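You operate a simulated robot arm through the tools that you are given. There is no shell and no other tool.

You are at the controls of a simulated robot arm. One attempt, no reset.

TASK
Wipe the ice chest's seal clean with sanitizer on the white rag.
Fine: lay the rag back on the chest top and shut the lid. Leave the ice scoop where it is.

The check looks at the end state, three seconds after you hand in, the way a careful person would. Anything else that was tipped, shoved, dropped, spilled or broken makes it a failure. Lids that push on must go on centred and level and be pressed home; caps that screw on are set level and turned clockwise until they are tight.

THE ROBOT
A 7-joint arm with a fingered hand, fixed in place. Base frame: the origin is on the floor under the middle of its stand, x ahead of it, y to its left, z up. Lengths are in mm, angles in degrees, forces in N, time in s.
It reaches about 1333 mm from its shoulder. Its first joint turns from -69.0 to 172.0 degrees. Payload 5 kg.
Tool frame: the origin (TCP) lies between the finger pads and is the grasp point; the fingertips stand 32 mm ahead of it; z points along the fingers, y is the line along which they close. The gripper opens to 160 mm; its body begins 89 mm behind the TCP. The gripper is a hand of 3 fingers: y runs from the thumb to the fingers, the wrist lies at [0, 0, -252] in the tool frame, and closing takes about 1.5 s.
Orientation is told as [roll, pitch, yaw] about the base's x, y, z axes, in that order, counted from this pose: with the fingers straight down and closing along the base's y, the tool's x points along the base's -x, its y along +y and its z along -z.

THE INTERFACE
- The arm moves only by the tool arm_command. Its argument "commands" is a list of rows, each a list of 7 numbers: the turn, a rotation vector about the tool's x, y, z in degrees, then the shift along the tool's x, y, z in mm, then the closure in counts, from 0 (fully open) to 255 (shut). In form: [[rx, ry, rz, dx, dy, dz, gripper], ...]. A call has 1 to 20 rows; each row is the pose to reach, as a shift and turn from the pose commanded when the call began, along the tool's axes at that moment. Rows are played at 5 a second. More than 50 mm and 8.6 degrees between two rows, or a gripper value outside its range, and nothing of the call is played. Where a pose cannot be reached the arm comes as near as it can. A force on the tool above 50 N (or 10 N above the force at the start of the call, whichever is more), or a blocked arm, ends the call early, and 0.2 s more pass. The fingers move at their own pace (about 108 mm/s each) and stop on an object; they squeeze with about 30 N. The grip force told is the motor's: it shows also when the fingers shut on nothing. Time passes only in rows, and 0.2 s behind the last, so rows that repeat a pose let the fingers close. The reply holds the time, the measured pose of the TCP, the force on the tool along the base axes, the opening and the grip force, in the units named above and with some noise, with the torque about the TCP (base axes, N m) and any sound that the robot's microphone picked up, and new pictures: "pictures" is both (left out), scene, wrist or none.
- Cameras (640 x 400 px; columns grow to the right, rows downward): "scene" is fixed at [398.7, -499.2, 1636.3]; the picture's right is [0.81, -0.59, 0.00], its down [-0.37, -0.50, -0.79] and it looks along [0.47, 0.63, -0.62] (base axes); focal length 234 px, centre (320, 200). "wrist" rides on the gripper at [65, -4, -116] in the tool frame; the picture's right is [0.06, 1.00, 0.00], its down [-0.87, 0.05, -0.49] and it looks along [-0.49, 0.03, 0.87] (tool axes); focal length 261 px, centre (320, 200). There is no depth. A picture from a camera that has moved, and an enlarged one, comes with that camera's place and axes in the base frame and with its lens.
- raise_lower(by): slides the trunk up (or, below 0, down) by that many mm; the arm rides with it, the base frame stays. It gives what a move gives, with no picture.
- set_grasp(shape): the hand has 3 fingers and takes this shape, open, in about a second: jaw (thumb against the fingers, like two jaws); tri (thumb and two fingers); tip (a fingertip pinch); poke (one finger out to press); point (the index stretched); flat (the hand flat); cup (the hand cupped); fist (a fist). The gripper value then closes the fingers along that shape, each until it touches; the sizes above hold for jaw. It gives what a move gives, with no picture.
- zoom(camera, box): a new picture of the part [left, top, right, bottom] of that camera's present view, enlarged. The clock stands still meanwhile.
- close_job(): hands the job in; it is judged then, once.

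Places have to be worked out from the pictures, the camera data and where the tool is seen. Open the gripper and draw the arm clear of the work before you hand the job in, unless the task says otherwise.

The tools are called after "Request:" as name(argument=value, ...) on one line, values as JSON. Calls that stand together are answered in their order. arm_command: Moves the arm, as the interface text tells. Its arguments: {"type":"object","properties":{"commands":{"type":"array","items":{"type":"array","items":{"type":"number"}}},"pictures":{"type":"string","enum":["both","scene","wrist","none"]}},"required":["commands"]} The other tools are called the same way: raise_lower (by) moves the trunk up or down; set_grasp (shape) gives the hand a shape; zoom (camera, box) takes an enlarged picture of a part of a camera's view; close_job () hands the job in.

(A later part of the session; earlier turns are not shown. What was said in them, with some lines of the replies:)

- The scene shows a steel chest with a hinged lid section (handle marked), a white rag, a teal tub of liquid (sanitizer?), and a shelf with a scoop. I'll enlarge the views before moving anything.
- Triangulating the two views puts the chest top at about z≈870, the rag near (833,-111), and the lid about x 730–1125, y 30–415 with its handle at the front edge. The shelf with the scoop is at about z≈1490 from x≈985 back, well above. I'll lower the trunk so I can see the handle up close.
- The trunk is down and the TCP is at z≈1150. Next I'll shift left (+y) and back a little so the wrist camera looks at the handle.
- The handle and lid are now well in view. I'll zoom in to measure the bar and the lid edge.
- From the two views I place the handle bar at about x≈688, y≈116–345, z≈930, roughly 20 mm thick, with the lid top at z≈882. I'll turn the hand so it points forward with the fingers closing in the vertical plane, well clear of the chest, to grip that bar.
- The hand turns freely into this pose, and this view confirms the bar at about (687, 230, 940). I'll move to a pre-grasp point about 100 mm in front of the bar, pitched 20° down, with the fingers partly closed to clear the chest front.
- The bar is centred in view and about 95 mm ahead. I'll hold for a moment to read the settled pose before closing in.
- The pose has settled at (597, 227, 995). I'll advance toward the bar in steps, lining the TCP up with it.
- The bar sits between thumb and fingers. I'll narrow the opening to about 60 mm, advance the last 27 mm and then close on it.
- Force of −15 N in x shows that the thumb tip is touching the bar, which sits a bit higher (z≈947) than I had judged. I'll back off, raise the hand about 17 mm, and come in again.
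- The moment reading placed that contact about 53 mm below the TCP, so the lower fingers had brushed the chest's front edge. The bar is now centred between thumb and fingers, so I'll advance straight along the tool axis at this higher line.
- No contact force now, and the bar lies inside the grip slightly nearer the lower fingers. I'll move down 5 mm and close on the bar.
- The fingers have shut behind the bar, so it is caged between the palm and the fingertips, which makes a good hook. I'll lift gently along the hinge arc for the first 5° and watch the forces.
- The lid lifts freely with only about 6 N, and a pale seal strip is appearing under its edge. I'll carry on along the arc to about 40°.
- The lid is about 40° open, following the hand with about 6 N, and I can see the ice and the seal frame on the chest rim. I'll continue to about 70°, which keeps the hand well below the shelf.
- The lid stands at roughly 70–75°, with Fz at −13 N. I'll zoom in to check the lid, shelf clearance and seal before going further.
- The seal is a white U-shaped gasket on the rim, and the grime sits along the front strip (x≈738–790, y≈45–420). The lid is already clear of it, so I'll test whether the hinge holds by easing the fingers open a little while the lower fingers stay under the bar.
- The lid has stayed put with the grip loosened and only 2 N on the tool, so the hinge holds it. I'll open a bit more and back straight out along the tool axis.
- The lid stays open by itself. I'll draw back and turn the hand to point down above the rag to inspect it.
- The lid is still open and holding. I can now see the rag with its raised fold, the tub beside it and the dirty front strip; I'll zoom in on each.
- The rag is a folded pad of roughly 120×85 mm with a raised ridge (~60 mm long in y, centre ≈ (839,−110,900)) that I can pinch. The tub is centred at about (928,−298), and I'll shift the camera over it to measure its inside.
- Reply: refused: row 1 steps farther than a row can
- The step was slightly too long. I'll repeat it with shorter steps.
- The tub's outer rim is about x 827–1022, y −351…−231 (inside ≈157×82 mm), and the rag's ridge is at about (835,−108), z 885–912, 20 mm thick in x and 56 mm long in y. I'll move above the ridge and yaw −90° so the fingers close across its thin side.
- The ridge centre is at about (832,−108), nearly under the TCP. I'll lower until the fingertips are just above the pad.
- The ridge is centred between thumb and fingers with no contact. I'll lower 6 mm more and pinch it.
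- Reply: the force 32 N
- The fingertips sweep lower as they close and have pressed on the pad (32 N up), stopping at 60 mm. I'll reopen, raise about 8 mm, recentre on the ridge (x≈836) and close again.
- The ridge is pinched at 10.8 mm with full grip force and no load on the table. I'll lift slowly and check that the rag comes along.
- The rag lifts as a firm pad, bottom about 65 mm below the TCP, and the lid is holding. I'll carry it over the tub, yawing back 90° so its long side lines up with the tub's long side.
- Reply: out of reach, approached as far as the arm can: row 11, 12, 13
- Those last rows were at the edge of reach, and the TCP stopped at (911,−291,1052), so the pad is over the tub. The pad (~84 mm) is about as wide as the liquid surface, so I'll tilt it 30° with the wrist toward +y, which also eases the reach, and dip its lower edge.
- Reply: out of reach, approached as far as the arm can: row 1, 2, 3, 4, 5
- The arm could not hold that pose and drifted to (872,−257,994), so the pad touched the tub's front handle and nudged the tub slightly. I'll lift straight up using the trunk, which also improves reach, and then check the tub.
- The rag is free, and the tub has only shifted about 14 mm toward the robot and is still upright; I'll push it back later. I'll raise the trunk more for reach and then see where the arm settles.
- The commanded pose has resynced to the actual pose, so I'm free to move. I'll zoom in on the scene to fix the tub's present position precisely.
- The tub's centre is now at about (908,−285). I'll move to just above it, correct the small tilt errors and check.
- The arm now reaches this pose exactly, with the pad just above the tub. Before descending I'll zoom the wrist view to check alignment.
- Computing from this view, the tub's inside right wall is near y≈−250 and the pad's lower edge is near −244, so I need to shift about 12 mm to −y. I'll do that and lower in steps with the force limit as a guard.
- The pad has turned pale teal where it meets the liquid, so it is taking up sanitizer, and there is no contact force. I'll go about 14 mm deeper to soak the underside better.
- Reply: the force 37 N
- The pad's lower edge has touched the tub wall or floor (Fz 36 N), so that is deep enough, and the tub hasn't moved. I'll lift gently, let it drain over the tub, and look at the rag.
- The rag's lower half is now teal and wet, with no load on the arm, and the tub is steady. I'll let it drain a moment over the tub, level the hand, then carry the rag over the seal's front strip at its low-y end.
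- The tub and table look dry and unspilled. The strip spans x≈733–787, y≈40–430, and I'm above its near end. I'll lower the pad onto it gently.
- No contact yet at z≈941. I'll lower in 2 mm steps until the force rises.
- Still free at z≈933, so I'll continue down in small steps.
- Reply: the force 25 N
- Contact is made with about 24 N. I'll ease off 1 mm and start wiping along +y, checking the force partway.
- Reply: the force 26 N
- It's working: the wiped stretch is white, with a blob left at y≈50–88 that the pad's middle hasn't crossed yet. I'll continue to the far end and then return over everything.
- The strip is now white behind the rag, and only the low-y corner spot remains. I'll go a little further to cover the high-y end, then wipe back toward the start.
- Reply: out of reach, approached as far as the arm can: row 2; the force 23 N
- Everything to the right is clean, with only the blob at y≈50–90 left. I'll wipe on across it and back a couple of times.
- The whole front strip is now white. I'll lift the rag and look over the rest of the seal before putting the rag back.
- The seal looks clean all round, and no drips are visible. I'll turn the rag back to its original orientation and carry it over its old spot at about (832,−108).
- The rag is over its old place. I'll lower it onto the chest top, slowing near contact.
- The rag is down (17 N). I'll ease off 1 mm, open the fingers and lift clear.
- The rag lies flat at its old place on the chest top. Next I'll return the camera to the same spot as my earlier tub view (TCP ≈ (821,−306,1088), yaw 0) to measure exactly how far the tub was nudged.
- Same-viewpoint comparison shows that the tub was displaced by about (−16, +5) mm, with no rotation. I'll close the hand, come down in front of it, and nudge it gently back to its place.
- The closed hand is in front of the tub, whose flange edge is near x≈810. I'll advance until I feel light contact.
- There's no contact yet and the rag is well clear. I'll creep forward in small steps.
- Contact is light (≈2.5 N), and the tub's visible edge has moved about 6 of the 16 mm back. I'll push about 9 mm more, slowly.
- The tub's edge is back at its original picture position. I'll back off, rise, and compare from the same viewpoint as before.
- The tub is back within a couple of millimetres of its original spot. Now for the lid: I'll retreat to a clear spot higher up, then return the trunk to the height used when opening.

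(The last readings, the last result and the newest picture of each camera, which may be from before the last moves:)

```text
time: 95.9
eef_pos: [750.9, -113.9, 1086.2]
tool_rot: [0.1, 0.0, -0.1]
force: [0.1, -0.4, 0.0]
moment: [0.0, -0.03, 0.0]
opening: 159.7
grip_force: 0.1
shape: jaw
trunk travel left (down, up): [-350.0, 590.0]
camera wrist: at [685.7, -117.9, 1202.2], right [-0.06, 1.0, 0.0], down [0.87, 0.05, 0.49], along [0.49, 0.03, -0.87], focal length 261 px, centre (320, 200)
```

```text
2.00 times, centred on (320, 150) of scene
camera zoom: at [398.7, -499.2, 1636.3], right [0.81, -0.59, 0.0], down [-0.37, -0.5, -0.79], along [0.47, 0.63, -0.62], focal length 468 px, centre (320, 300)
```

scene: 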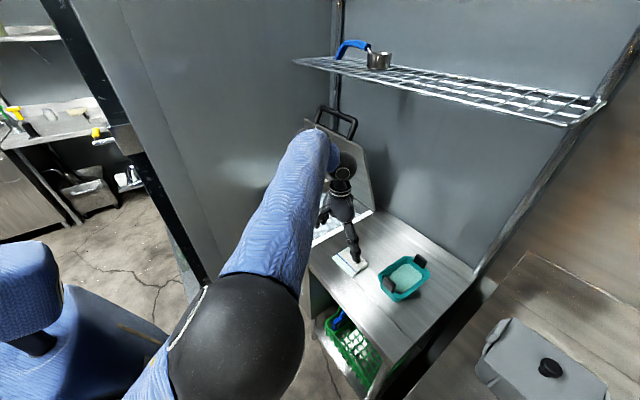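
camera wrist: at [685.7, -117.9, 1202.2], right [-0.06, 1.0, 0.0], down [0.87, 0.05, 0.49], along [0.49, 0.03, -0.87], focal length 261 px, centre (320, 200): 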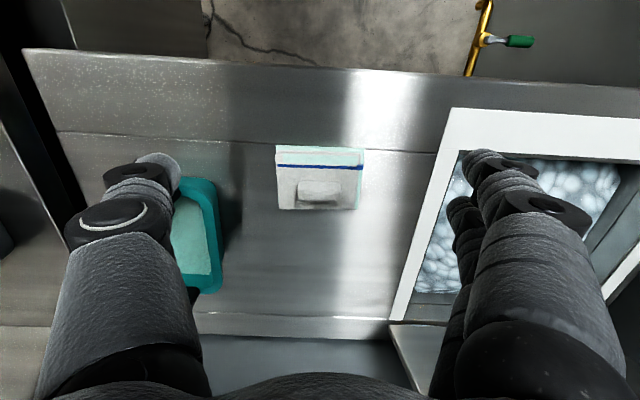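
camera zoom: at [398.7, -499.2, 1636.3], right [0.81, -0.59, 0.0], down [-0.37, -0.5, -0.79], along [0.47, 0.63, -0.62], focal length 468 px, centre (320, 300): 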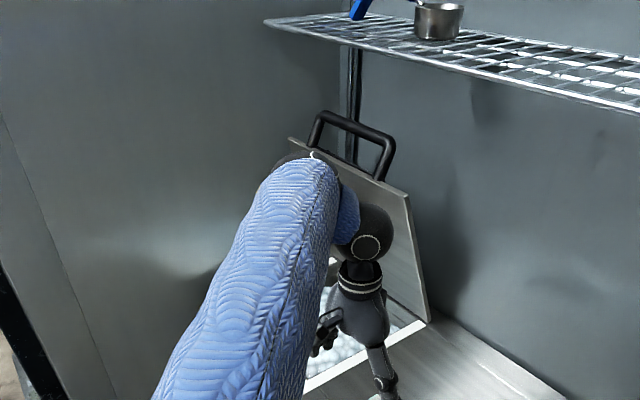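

The rag, tub and seal all look right. I'll turn the hand back to the handle-gripping pose and move in front of the open lid's bar.

Request:
arm_command(commands=[[3.88, -3.88, -5.54, -10.7, 24.6, -21.5, 0], [7.76, -7.76, -11.08, -21.4, 49.1, -43, 30], [11.64, -11.64, -16.62, -32.1, 73.7, -64.5, 60], [15.52, -15.52, -22.16, -42.8, 98.3, -86, 90], [19.4, -19.4, -27.7, -53.5, 122.9, -107.5, 120], [23.28, -23.28, -33.24, -64.2, 147.4, -129, 140], [27.16, -27.16, -38.78, -75, 172, -150.5, 140], [31.04, -31.04, -44.32, -85.7, 196.6, -172, 140], [34.92, -34.92, -49.86, -96.4, 221.1, -193.5, 140], [38.8, -38.8, -55.4, -107, 245.7, -215, 140], [42.7, -42.7, -61, -117.8, 270.3, -236.5, 140], [46.6, -46.6, -66.5, -128.5, 294.9, -258, 140], [50.5, -50.5, -72, -139.2, 319.4, -279.5, 140], [54.35, -54.35, -77.6, -150, 344, -301, 140], [54.35, -54.35, -77.6, -150, 344, -301, 140], [54.35, -54.35, -77.6, -150, 344, -301, 140]])

Request:
zoom(camera="scene", box=[240, 50, 400, 250])

```text
time: 99.3
eef_pos: [901.3, 229.2, 1387.3]
tool_rot: [-69.9, -0.1, 89.9]
force: [0.4, -0.3, 0.3]
moment: [0.03, 0.0, -0.04]
opening: 72.7
grip_force: 0.1
shape: jaw
trunk travel left (down, up): [-350.0, 590.0]
camera wrist: at [793.7, 164.9, 1431.1], right [-0.34, -0.06, -0.94], down [-0.48, 0.87, 0.12], along [0.81, 0.49, -0.33], focal length 261 px, centre (320, 200)
```

scene: 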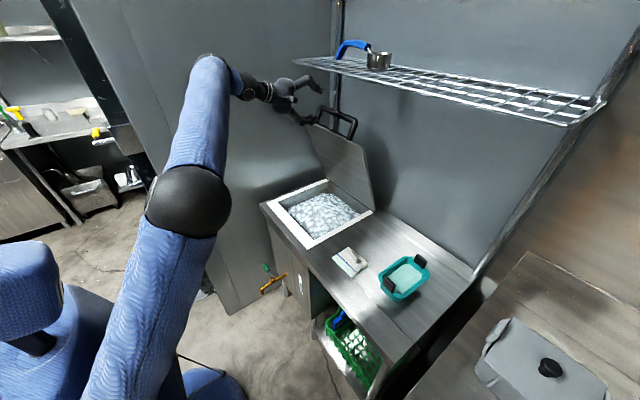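
wrist: 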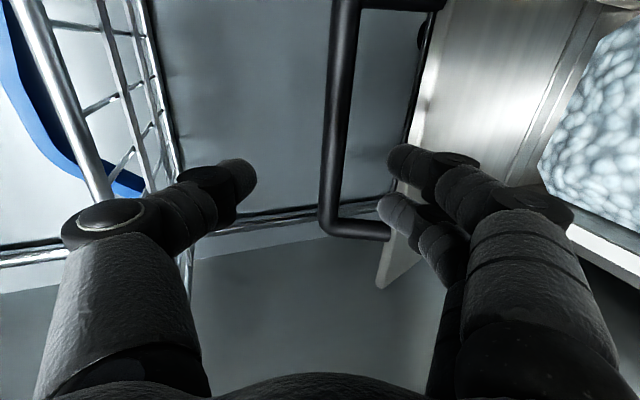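

```text
2.00 times, centred on (320, 150) of scene
camera zoom: at [398.7, -499.2, 1636.3], right [0.81, -0.59, 0.0], down [-0.37, -0.5, -0.79], along [0.47, 0.63, -0.62], focal length 468 px, centre (320, 300)
```

zoom: 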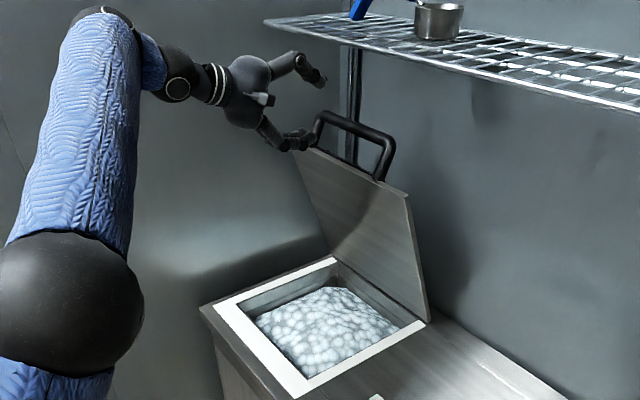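

The view matches the one from when I backed out, with the bar between thumb and fingers. I'll advance straight along the tool axis over the bar.

Request:
arm_command(commands=[[0, 0, 0, 0, 0, 30, 140], [0, 0, 0, 0, 0, 60, 140], [0, 0, 0, 0, 0, 90, 140], [0, 0, 0, 0, 0, 115, 140], [0, 0, 0, 0, 0, 135, 140], [0, 0, 0, 0, 0, 155, 140], [0, 0, 0, 0, 0, 172, 140], [0, 0, 0, 0, 0, 172, 140]])

Request:
zoom(camera="scene", box=[240, 50, 400, 250])

```text
time: 101.1
eef_pos: [1063.5, 227.7, 1328.2]
tool_rot: [-70.0, -0.1, 90.0]
force: [-0.6, 0.6, -0.4]
moment: [-0.02, 0.02, 0.01]
opening: 72.5
grip_force: 0.0
shape: jaw
trunk travel left (down, up): [-350.0, 590.0]
camera wrist: at [956.6, 163.1, 1372.1], right [-0.34, -0.06, -0.94], down [-0.48, 0.87, 0.12], along [0.81, 0.49, -0.33], focal length 261 px, centre (320, 200)
```

scene: 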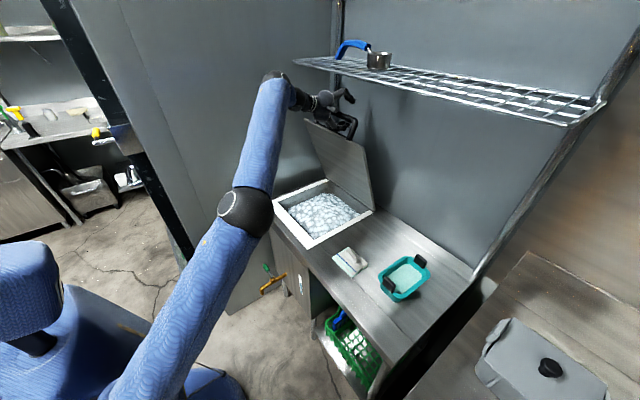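
wrist: 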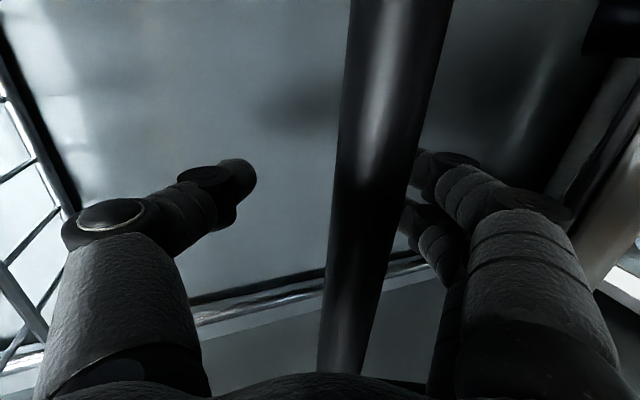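

```text
2.00 times, centred on (320, 150) of scene
camera zoom: at [398.7, -499.2, 1636.3], right [0.81, -0.59, 0.0], down [-0.37, -0.5, -0.79], along [0.47, 0.63, -0.62], focal length 468 px, centre (320, 300)
```

zoom: 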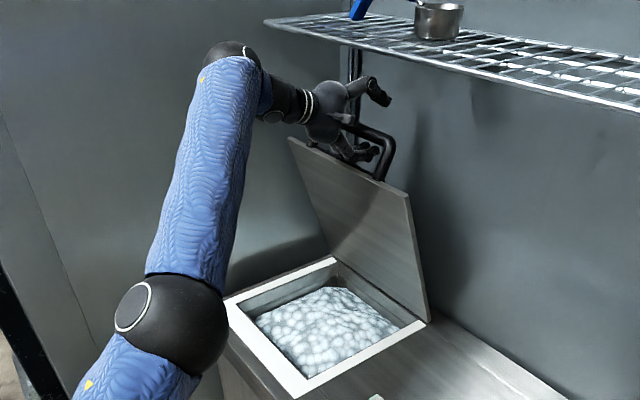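

The bar is caged just as before. I'll close the fingers behind it.

Request:
arm_command(commands=[[0, 0, 0, 0, 2, 0, 170], [0, 0, 0, 0, 3, 0, 200], [0, 0, 0, 0, 3, 0, 230], [0, 0, 0, 0, 3, 0, 255], [0, 0, 0, 0, 3, 0, 255], [0, 0, 0, 0, 3, 0, 255]])

```text
time: 102.5
eef_pos: [1062.7, 227.0, 1325.0]
tool_rot: [-70.0, -0.1, 90.0]
force: [0.1, -0.6, -0.5]
moment: [0.01, 0.01, -0.02]
opening: 0.0
grip_force: 30.4
shape: jaw
trunk travel left (down, up): [-350.0, 590.0]
camera wrist: at [955.1, 163.6, 1369.0], right [-0.34, -0.06, -0.94], down [-0.48, 0.87, 0.12], along [0.81, 0.49, -0.33], focal length 261 px, centre (320, 200)
```

scene: 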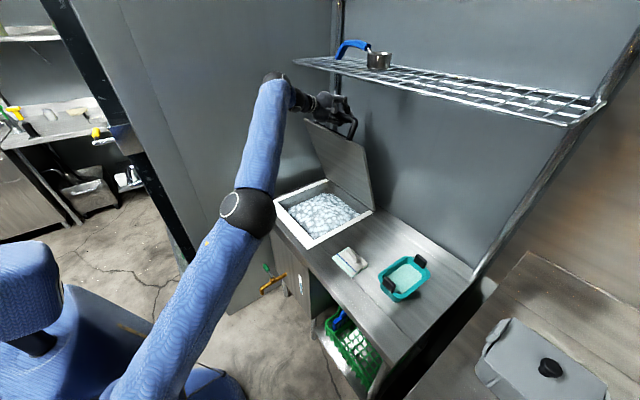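
wrist: 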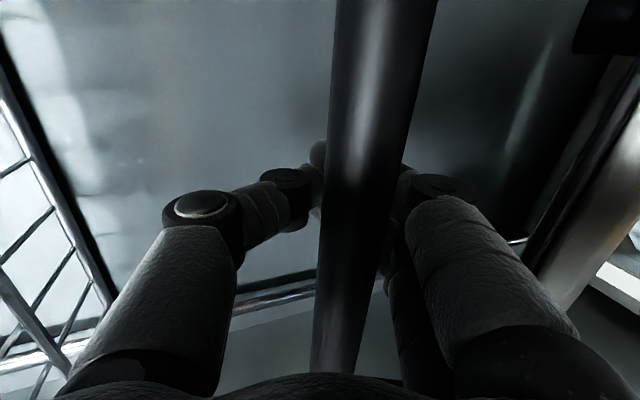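

The bar is held in the closed hand. I'll bring the lid down along the reverse of the opening arc, first to about 40°.

Request:
arm_command(commands=[[0, 0, 0, 0, 7, -10, 255], [0, 0, 0, 0, 14.2, -20.6, 255], [0, 0, 0, 0, 27, -37, 255], [0, 0, 0, 0, 40.3, -53.2, 255], [0, 0, 0, 0, 54.5, -68.7, 255], [0, 0, 0, 0, 69.1, -83.5, 255], [0, 0, 0, 0, 84.6, -97.6, 255], [0, 0, 0, 0, 100.5, -111.1, 255], [0, 0, 0, 0, 117, -123.9, 255], [0, 0, 0, 0, 134.1, -135.9, 255], [0, 0, 0, 0, 151.8, -147.1, 255], [0, 0, 0, 0, 169.8, -157.7, 255], [0, 0, 0, 0, 169.8, -157.7, 255]])

Request:
zoom(camera="scene", box=[240, 50, 400, 250])

```text
time: 105.3
eef_pos: [855.6, 229.6, 1219.7]
tool_rot: [-70.1, -0.1, 89.9]
force: [-0.2, 0.2, 0.3]
moment: [0.0, -0.02, 0.01]
opening: 0.1
grip_force: 30.3
shape: jaw
trunk travel left (down, up): [-350.0, 590.0]
camera wrist: at [748.6, 164.7, 1263.4], right [-0.34, -0.06, -0.94], down [-0.48, 0.87, 0.12], along [0.81, 0.49, -0.33], focal length 261 px, centre (320, 200)
```

scene: 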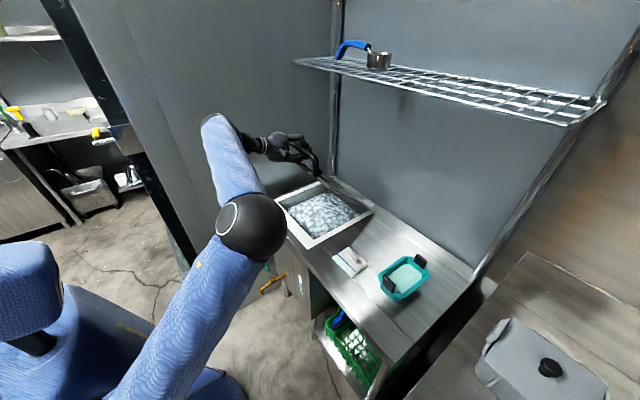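
wrist: 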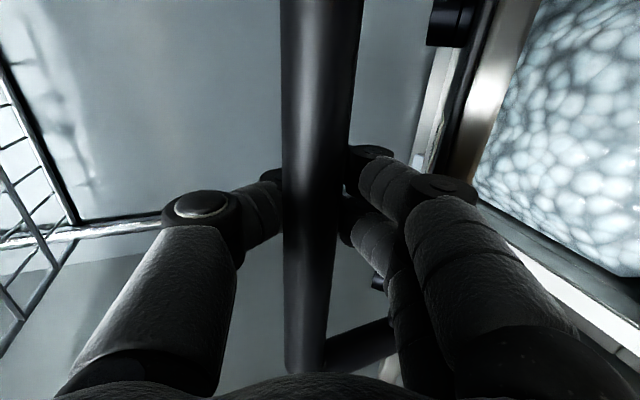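

```text
2.00 times, centred on (320, 150) of scene
camera zoom: at [398.7, -499.2, 1636.3], right [0.81, -0.59, 0.0], down [-0.37, -0.5, -0.79], along [0.47, 0.63, -0.62], focal length 468 px, centre (320, 300)
```

zoom: 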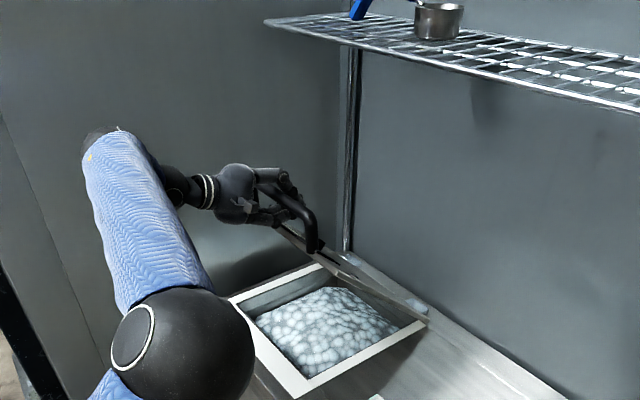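

The lid is following down smoothly, at about 40° with no load. I'll continue to about 5° from shut.

Request:
arm_command(commands=[[0, 0, 0, 0, 18.7, -9.3, 255], [0, 0, 0, 0, 37.4, -18.6, 255], [0, 0, 0, 0, 56.8, -26.2, 255], [0, 0, 0, 0, 76.2, -33.8, 255], [0, 0, 0, 0, 96.2, -39.7, 255], [0, 0, 0, 0, 116.3, -45.6, 255], [0, 0, 0, 0, 136.8, -49.8, 255], [0, 0, 0, 0, 157.3, -53.9, 255], [0, 0, 0, 0, 178, -56.2, 255], [0, 0, 0, 0, 198.8, -58.5, 255], [0, 0, 0, 0, 219.7, -59, 255], [0, 0, 0, 0, 240.6, -59.6, 255], [0, 0, 0, 0, 261.4, -58.3, 255], [0, 0, 0, 0, 282.3, -57, 255], [0, 0, 0, 0, 282.3, -57, 255]])

Request:
zoom(camera="scene", box=[250, 165, 390, 265])

```text
time: 108.5
eef_pos: [705.7, 229.8, 973.1]
tool_rot: [-70.0, -0.1, 89.9]
force: [0.1, -0.6, -0.4]
moment: [0.01, -0.02, 0.02]
opening: 0.1
grip_force: 29.6
shape: jaw
trunk travel left (down, up): [-350.0, 590.0]
camera wrist: at [598.3, 164.5, 1016.5], right [-0.34, -0.06, -0.94], down [-0.48, 0.87, 0.12], along [0.81, 0.49, -0.33], focal length 261 px, centre (320, 200)
```

scene: 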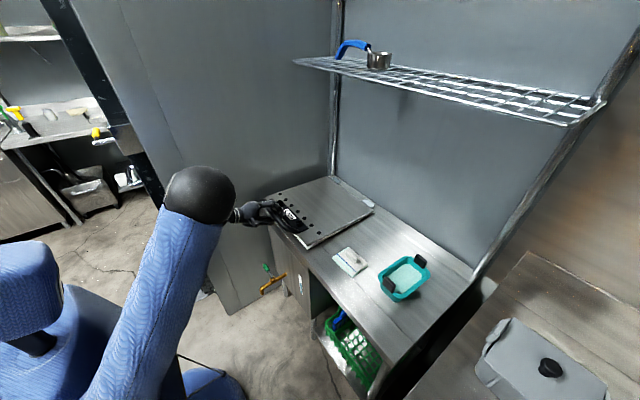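
wrist: 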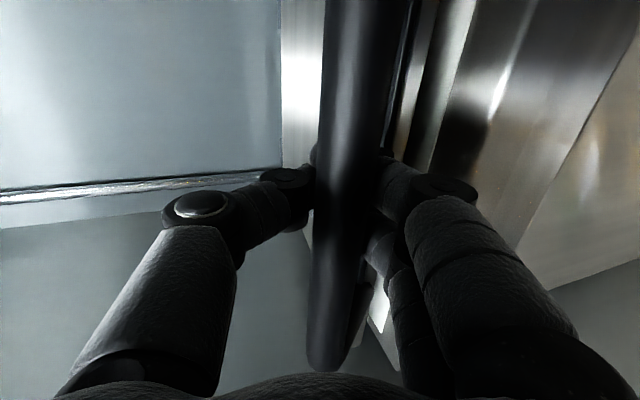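

```text
4.00 times, centred on (320, 215) of scene
camera zoom: at [398.7, -499.2, 1636.3], right [0.81, -0.59, 0.0], down [-0.37, -0.5, -0.79], along [0.47, 0.63, -0.62], focal length 935 px, centre (320, 140)
```

zoom: 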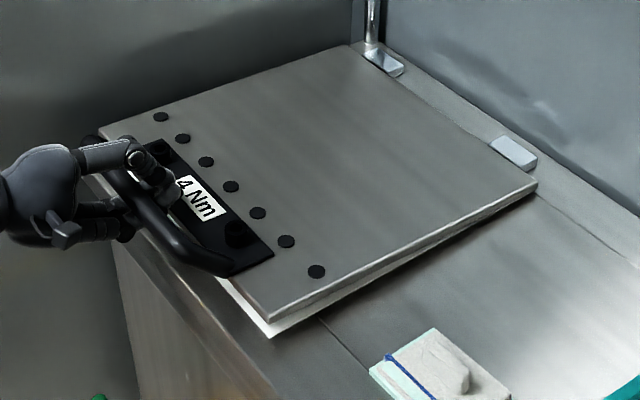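

The lid is about 4–5° from shut. I'll lower it the rest of the way gently and feel for it seating.

Request:
arm_command(commands=[[0, 0, 0, 0, 8, 1, 255], [0, 0, 0, 0, 16, 2.4, 255], [0, 0, 0, 0, 24, 3.6, 255], [0, 0, 0, 0, 30, 4.6, 255], [0, 0, 0, 0, 35, 5.4, 255], [0, 0, 0, 0, 38, 5.8, 255], [0, 0, 0, 0, 38, 5.8, 255]])

Request:
zoom(camera="scene", box=[250, 165, 390, 265])

```text
time: 110.1
eef_pos: [697.7, 229.1, 938.2]
tool_rot: [-70.1, -0.1, 89.8]
force: [3.8, 0.6, 7.9]
moment: [0.0, 0.07, 0.01]
opening: 0.0
grip_force: 29.5
shape: jaw
trunk travel left (down, up): [-350.0, 590.0]
camera wrist: at [591.1, 165.3, 980.9], right [-0.34, -0.06, -0.94], down [-0.48, 0.87, 0.12], along [0.81, 0.49, -0.32], focal length 261 px, centre (320, 200)
```

scene: 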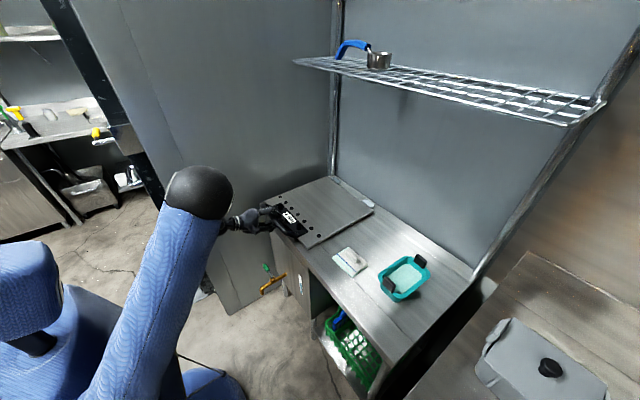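
wrist: 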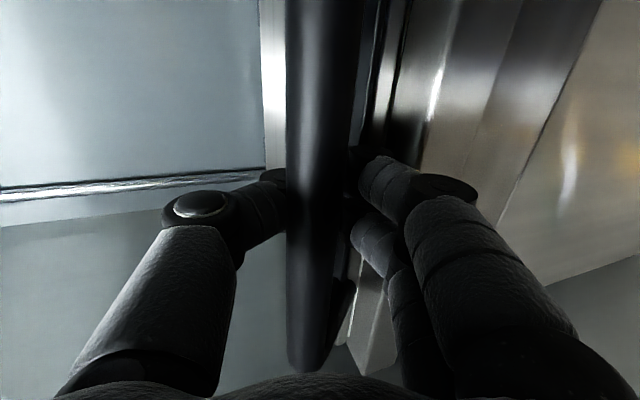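

```text
4.00 times, centred on (320, 215) of scene
camera zoom: at [398.7, -499.2, 1636.3], right [0.81, -0.59, 0.0], down [-0.37, -0.5, -0.79], along [0.47, 0.63, -0.62], focal length 935 px, centre (320, 140)
```

zoom: 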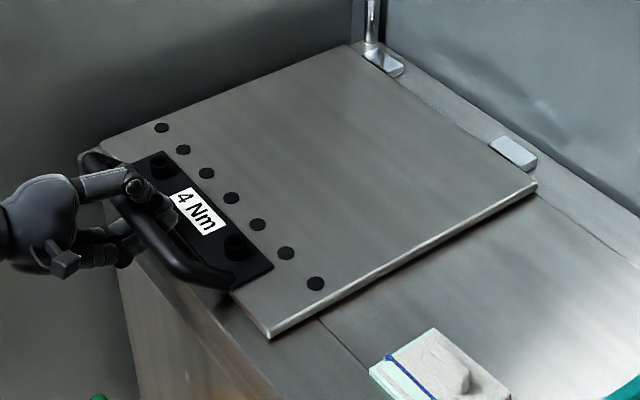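

The lid picture now matches the original closed one exactly, and I feel about 8 N of seating force. I'll press slightly more to be sure, then open the fingers and ease upward to free them from the bar.

Request:
arm_command(commands=[[0, 0, 0, 0, 1, 0, 255], [0, 0, 0, 0, 2, 0, 255], [0, 0, 0, 0, 2, 0, 255], [0, 0, 0, 0, 0, 0, 240], [0, 0, 0, 0, -1, 0, 215], [0, 0, 0, 0, -4, 0, 190], [0, 0, 0, 0, -7, 0, 170], [0, 0, 0, 0, -9, 0, 155], [0, 0, 0, 0, -9, 0, 150], [0, 0, 0, 0, -9, 0, 150]])

Request:
zoom(camera="scene", box=[250, 165, 390, 265])

```text
time: 112.3
eef_pos: [701.6, 230.0, 945.8]
tool_rot: [-70.0, -0.2, 89.9]
force: [0.4, 0.2, -0.2]
moment: [-0.01, 0.02, 0.01]
opening: 65.3
grip_force: 0.1
shape: jaw
trunk travel left (down, up): [-350.0, 590.0]
camera wrist: at [593.4, 165.4, 988.9], right [-0.34, -0.06, -0.94], down [-0.48, 0.87, 0.12], along [0.81, 0.49, -0.33], focal length 261 px, centre (320, 200)
```

scene: 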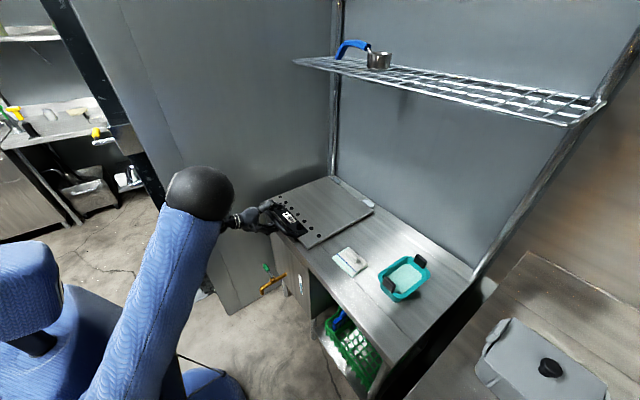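
wrist: 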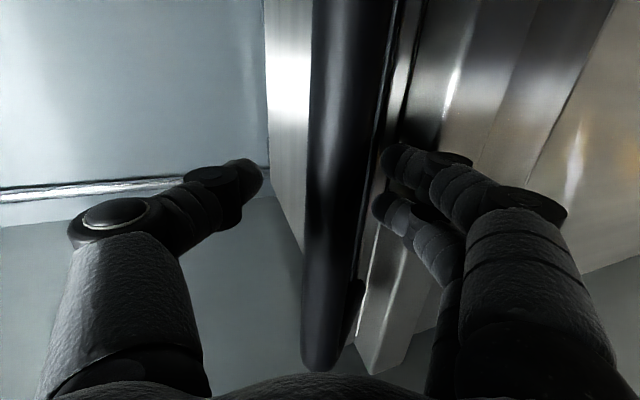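

```text
4.00 times, centred on (320, 215) of scene
camera zoom: at [398.7, -499.2, 1636.3], right [0.81, -0.59, 0.0], down [-0.37, -0.5, -0.79], along [0.47, 0.63, -0.62], focal length 935 px, centre (320, 140)
```

zoom: 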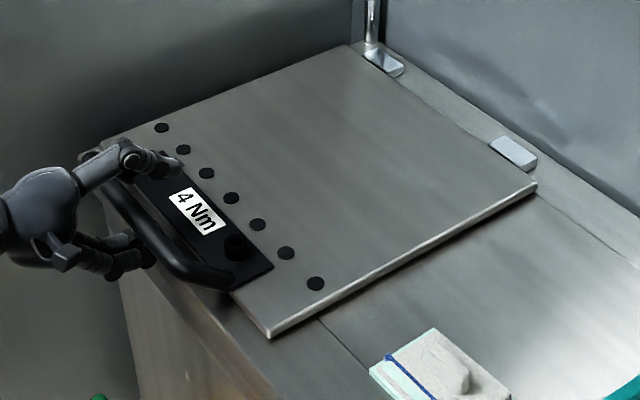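

The lid is shut flush and the fingers are clear of the bar. I'll back straight out along the tool axis.

Request:
arm_command(commands=[[0, 0, 0, 0, 0, -12, 150], [0, 0, 0, 0, 0, -30, 150], [0, 0, 0, 0, 0, -55, 150], [0, 0, 0, 0, 0, -85, 130], [0, 0, 0, 0, 0, -120, 80], [0, 0, 0, 0, -25, -150, 40], [0, 0, 0, 0, -60, -165, 0], [0, 0, 0, 0, -60, -165, 0]])

Request:
zoom(camera="scene", box=[240, 160, 480, 310])

Request:
zoom(camera="scene", box=[290, 20, 610, 140])

```text
time: 114.1
eef_pos: [566.2, 229.2, 1058.2]
tool_rot: [-70.0, -0.2, 89.9]
force: [-0.4, -0.4, 0.6]
moment: [0.05, -0.01, 0.05]
opening: 159.9
grip_force: 0.1
shape: jaw
trunk travel left (down, up): [-350.0, 590.0]
camera wrist: at [458.7, 165.9, 1102.2], right [-0.34, -0.06, -0.94], down [-0.48, 0.87, 0.12], along [0.81, 0.49, -0.33], focal length 261 px, centre (320, 200)
```

scene: 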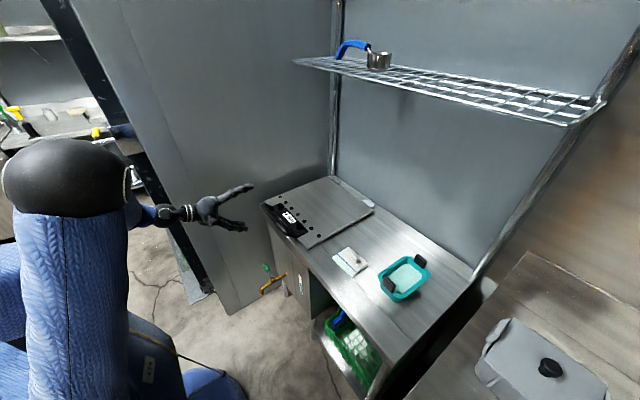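
wrist: 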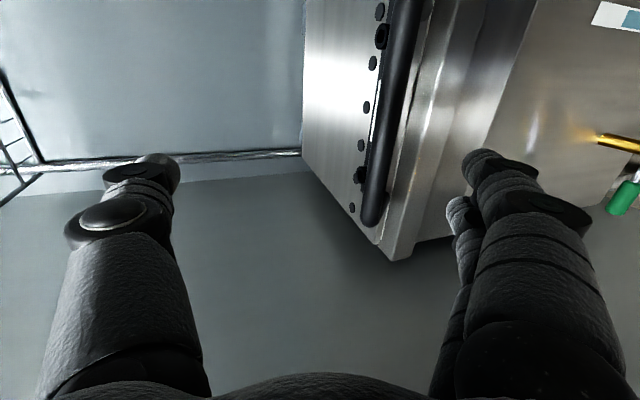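

```text
2.67 times, centred on (360, 235) of scene
camera zoom: at [398.7, -499.2, 1636.3], right [0.81, -0.59, 0.0], down [-0.37, -0.5, -0.79], along [0.47, 0.63, -0.62], focal length 624 px, centre (213, 107)
```

zoom: 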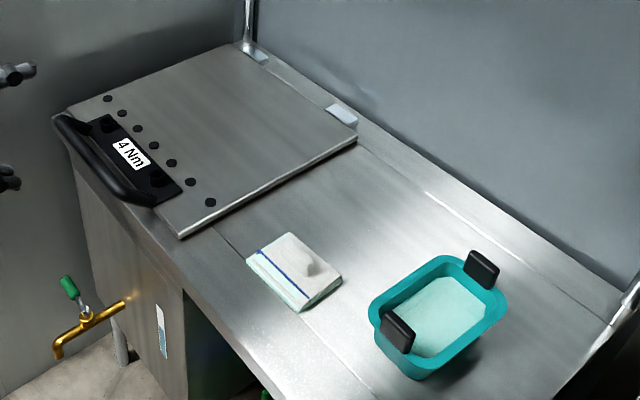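

```text
2.00 times, centred on (450, 80) of scene
camera zoom: at [398.7, -499.2, 1636.3], right [0.81, -0.59, 0.0], down [-0.37, -0.5, -0.79], along [0.47, 0.63, -0.62], focal length 468 px, centre (60, 440)
```

zoom: 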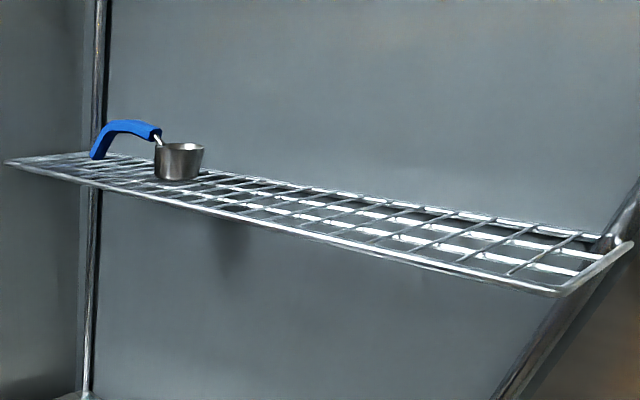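

The final views match the start: lid shut flush, rag back on the chest top, tub upright within a couple of millimetres of where it stood, and scoop untouched on the shelf. I saw the front strip of the seal wiped white before shutting the lid. The gripper is open and the arm is clear, so I'm handing the job in.

Request:
close_job()

```text
The job is handed in.
```

The job is handed in. The front strip of the ice chest's seal, the only part with grime on it, was wiped until it showed clean white. I did not wipe the side strips, because they already looked clean.

- **Rag:** I dipped one edge in the sanitizer and the underside took it up. After wiping, I laid the rag back on the chest top where it started.
- **Lid:** it is shut, pressed down, and looks the same as it did at the start.
- **Ice scoop:** not touched.
- **Sanitizer tub:** I bumped it while lining up the dip and pushed it about 16 mm. I then nudged it back to within a couple of millimetres of its original spot, with perhaps a slight turn left. It stayed upright and I saw no spill.

The gripper is open and the arm is clear of the chest.
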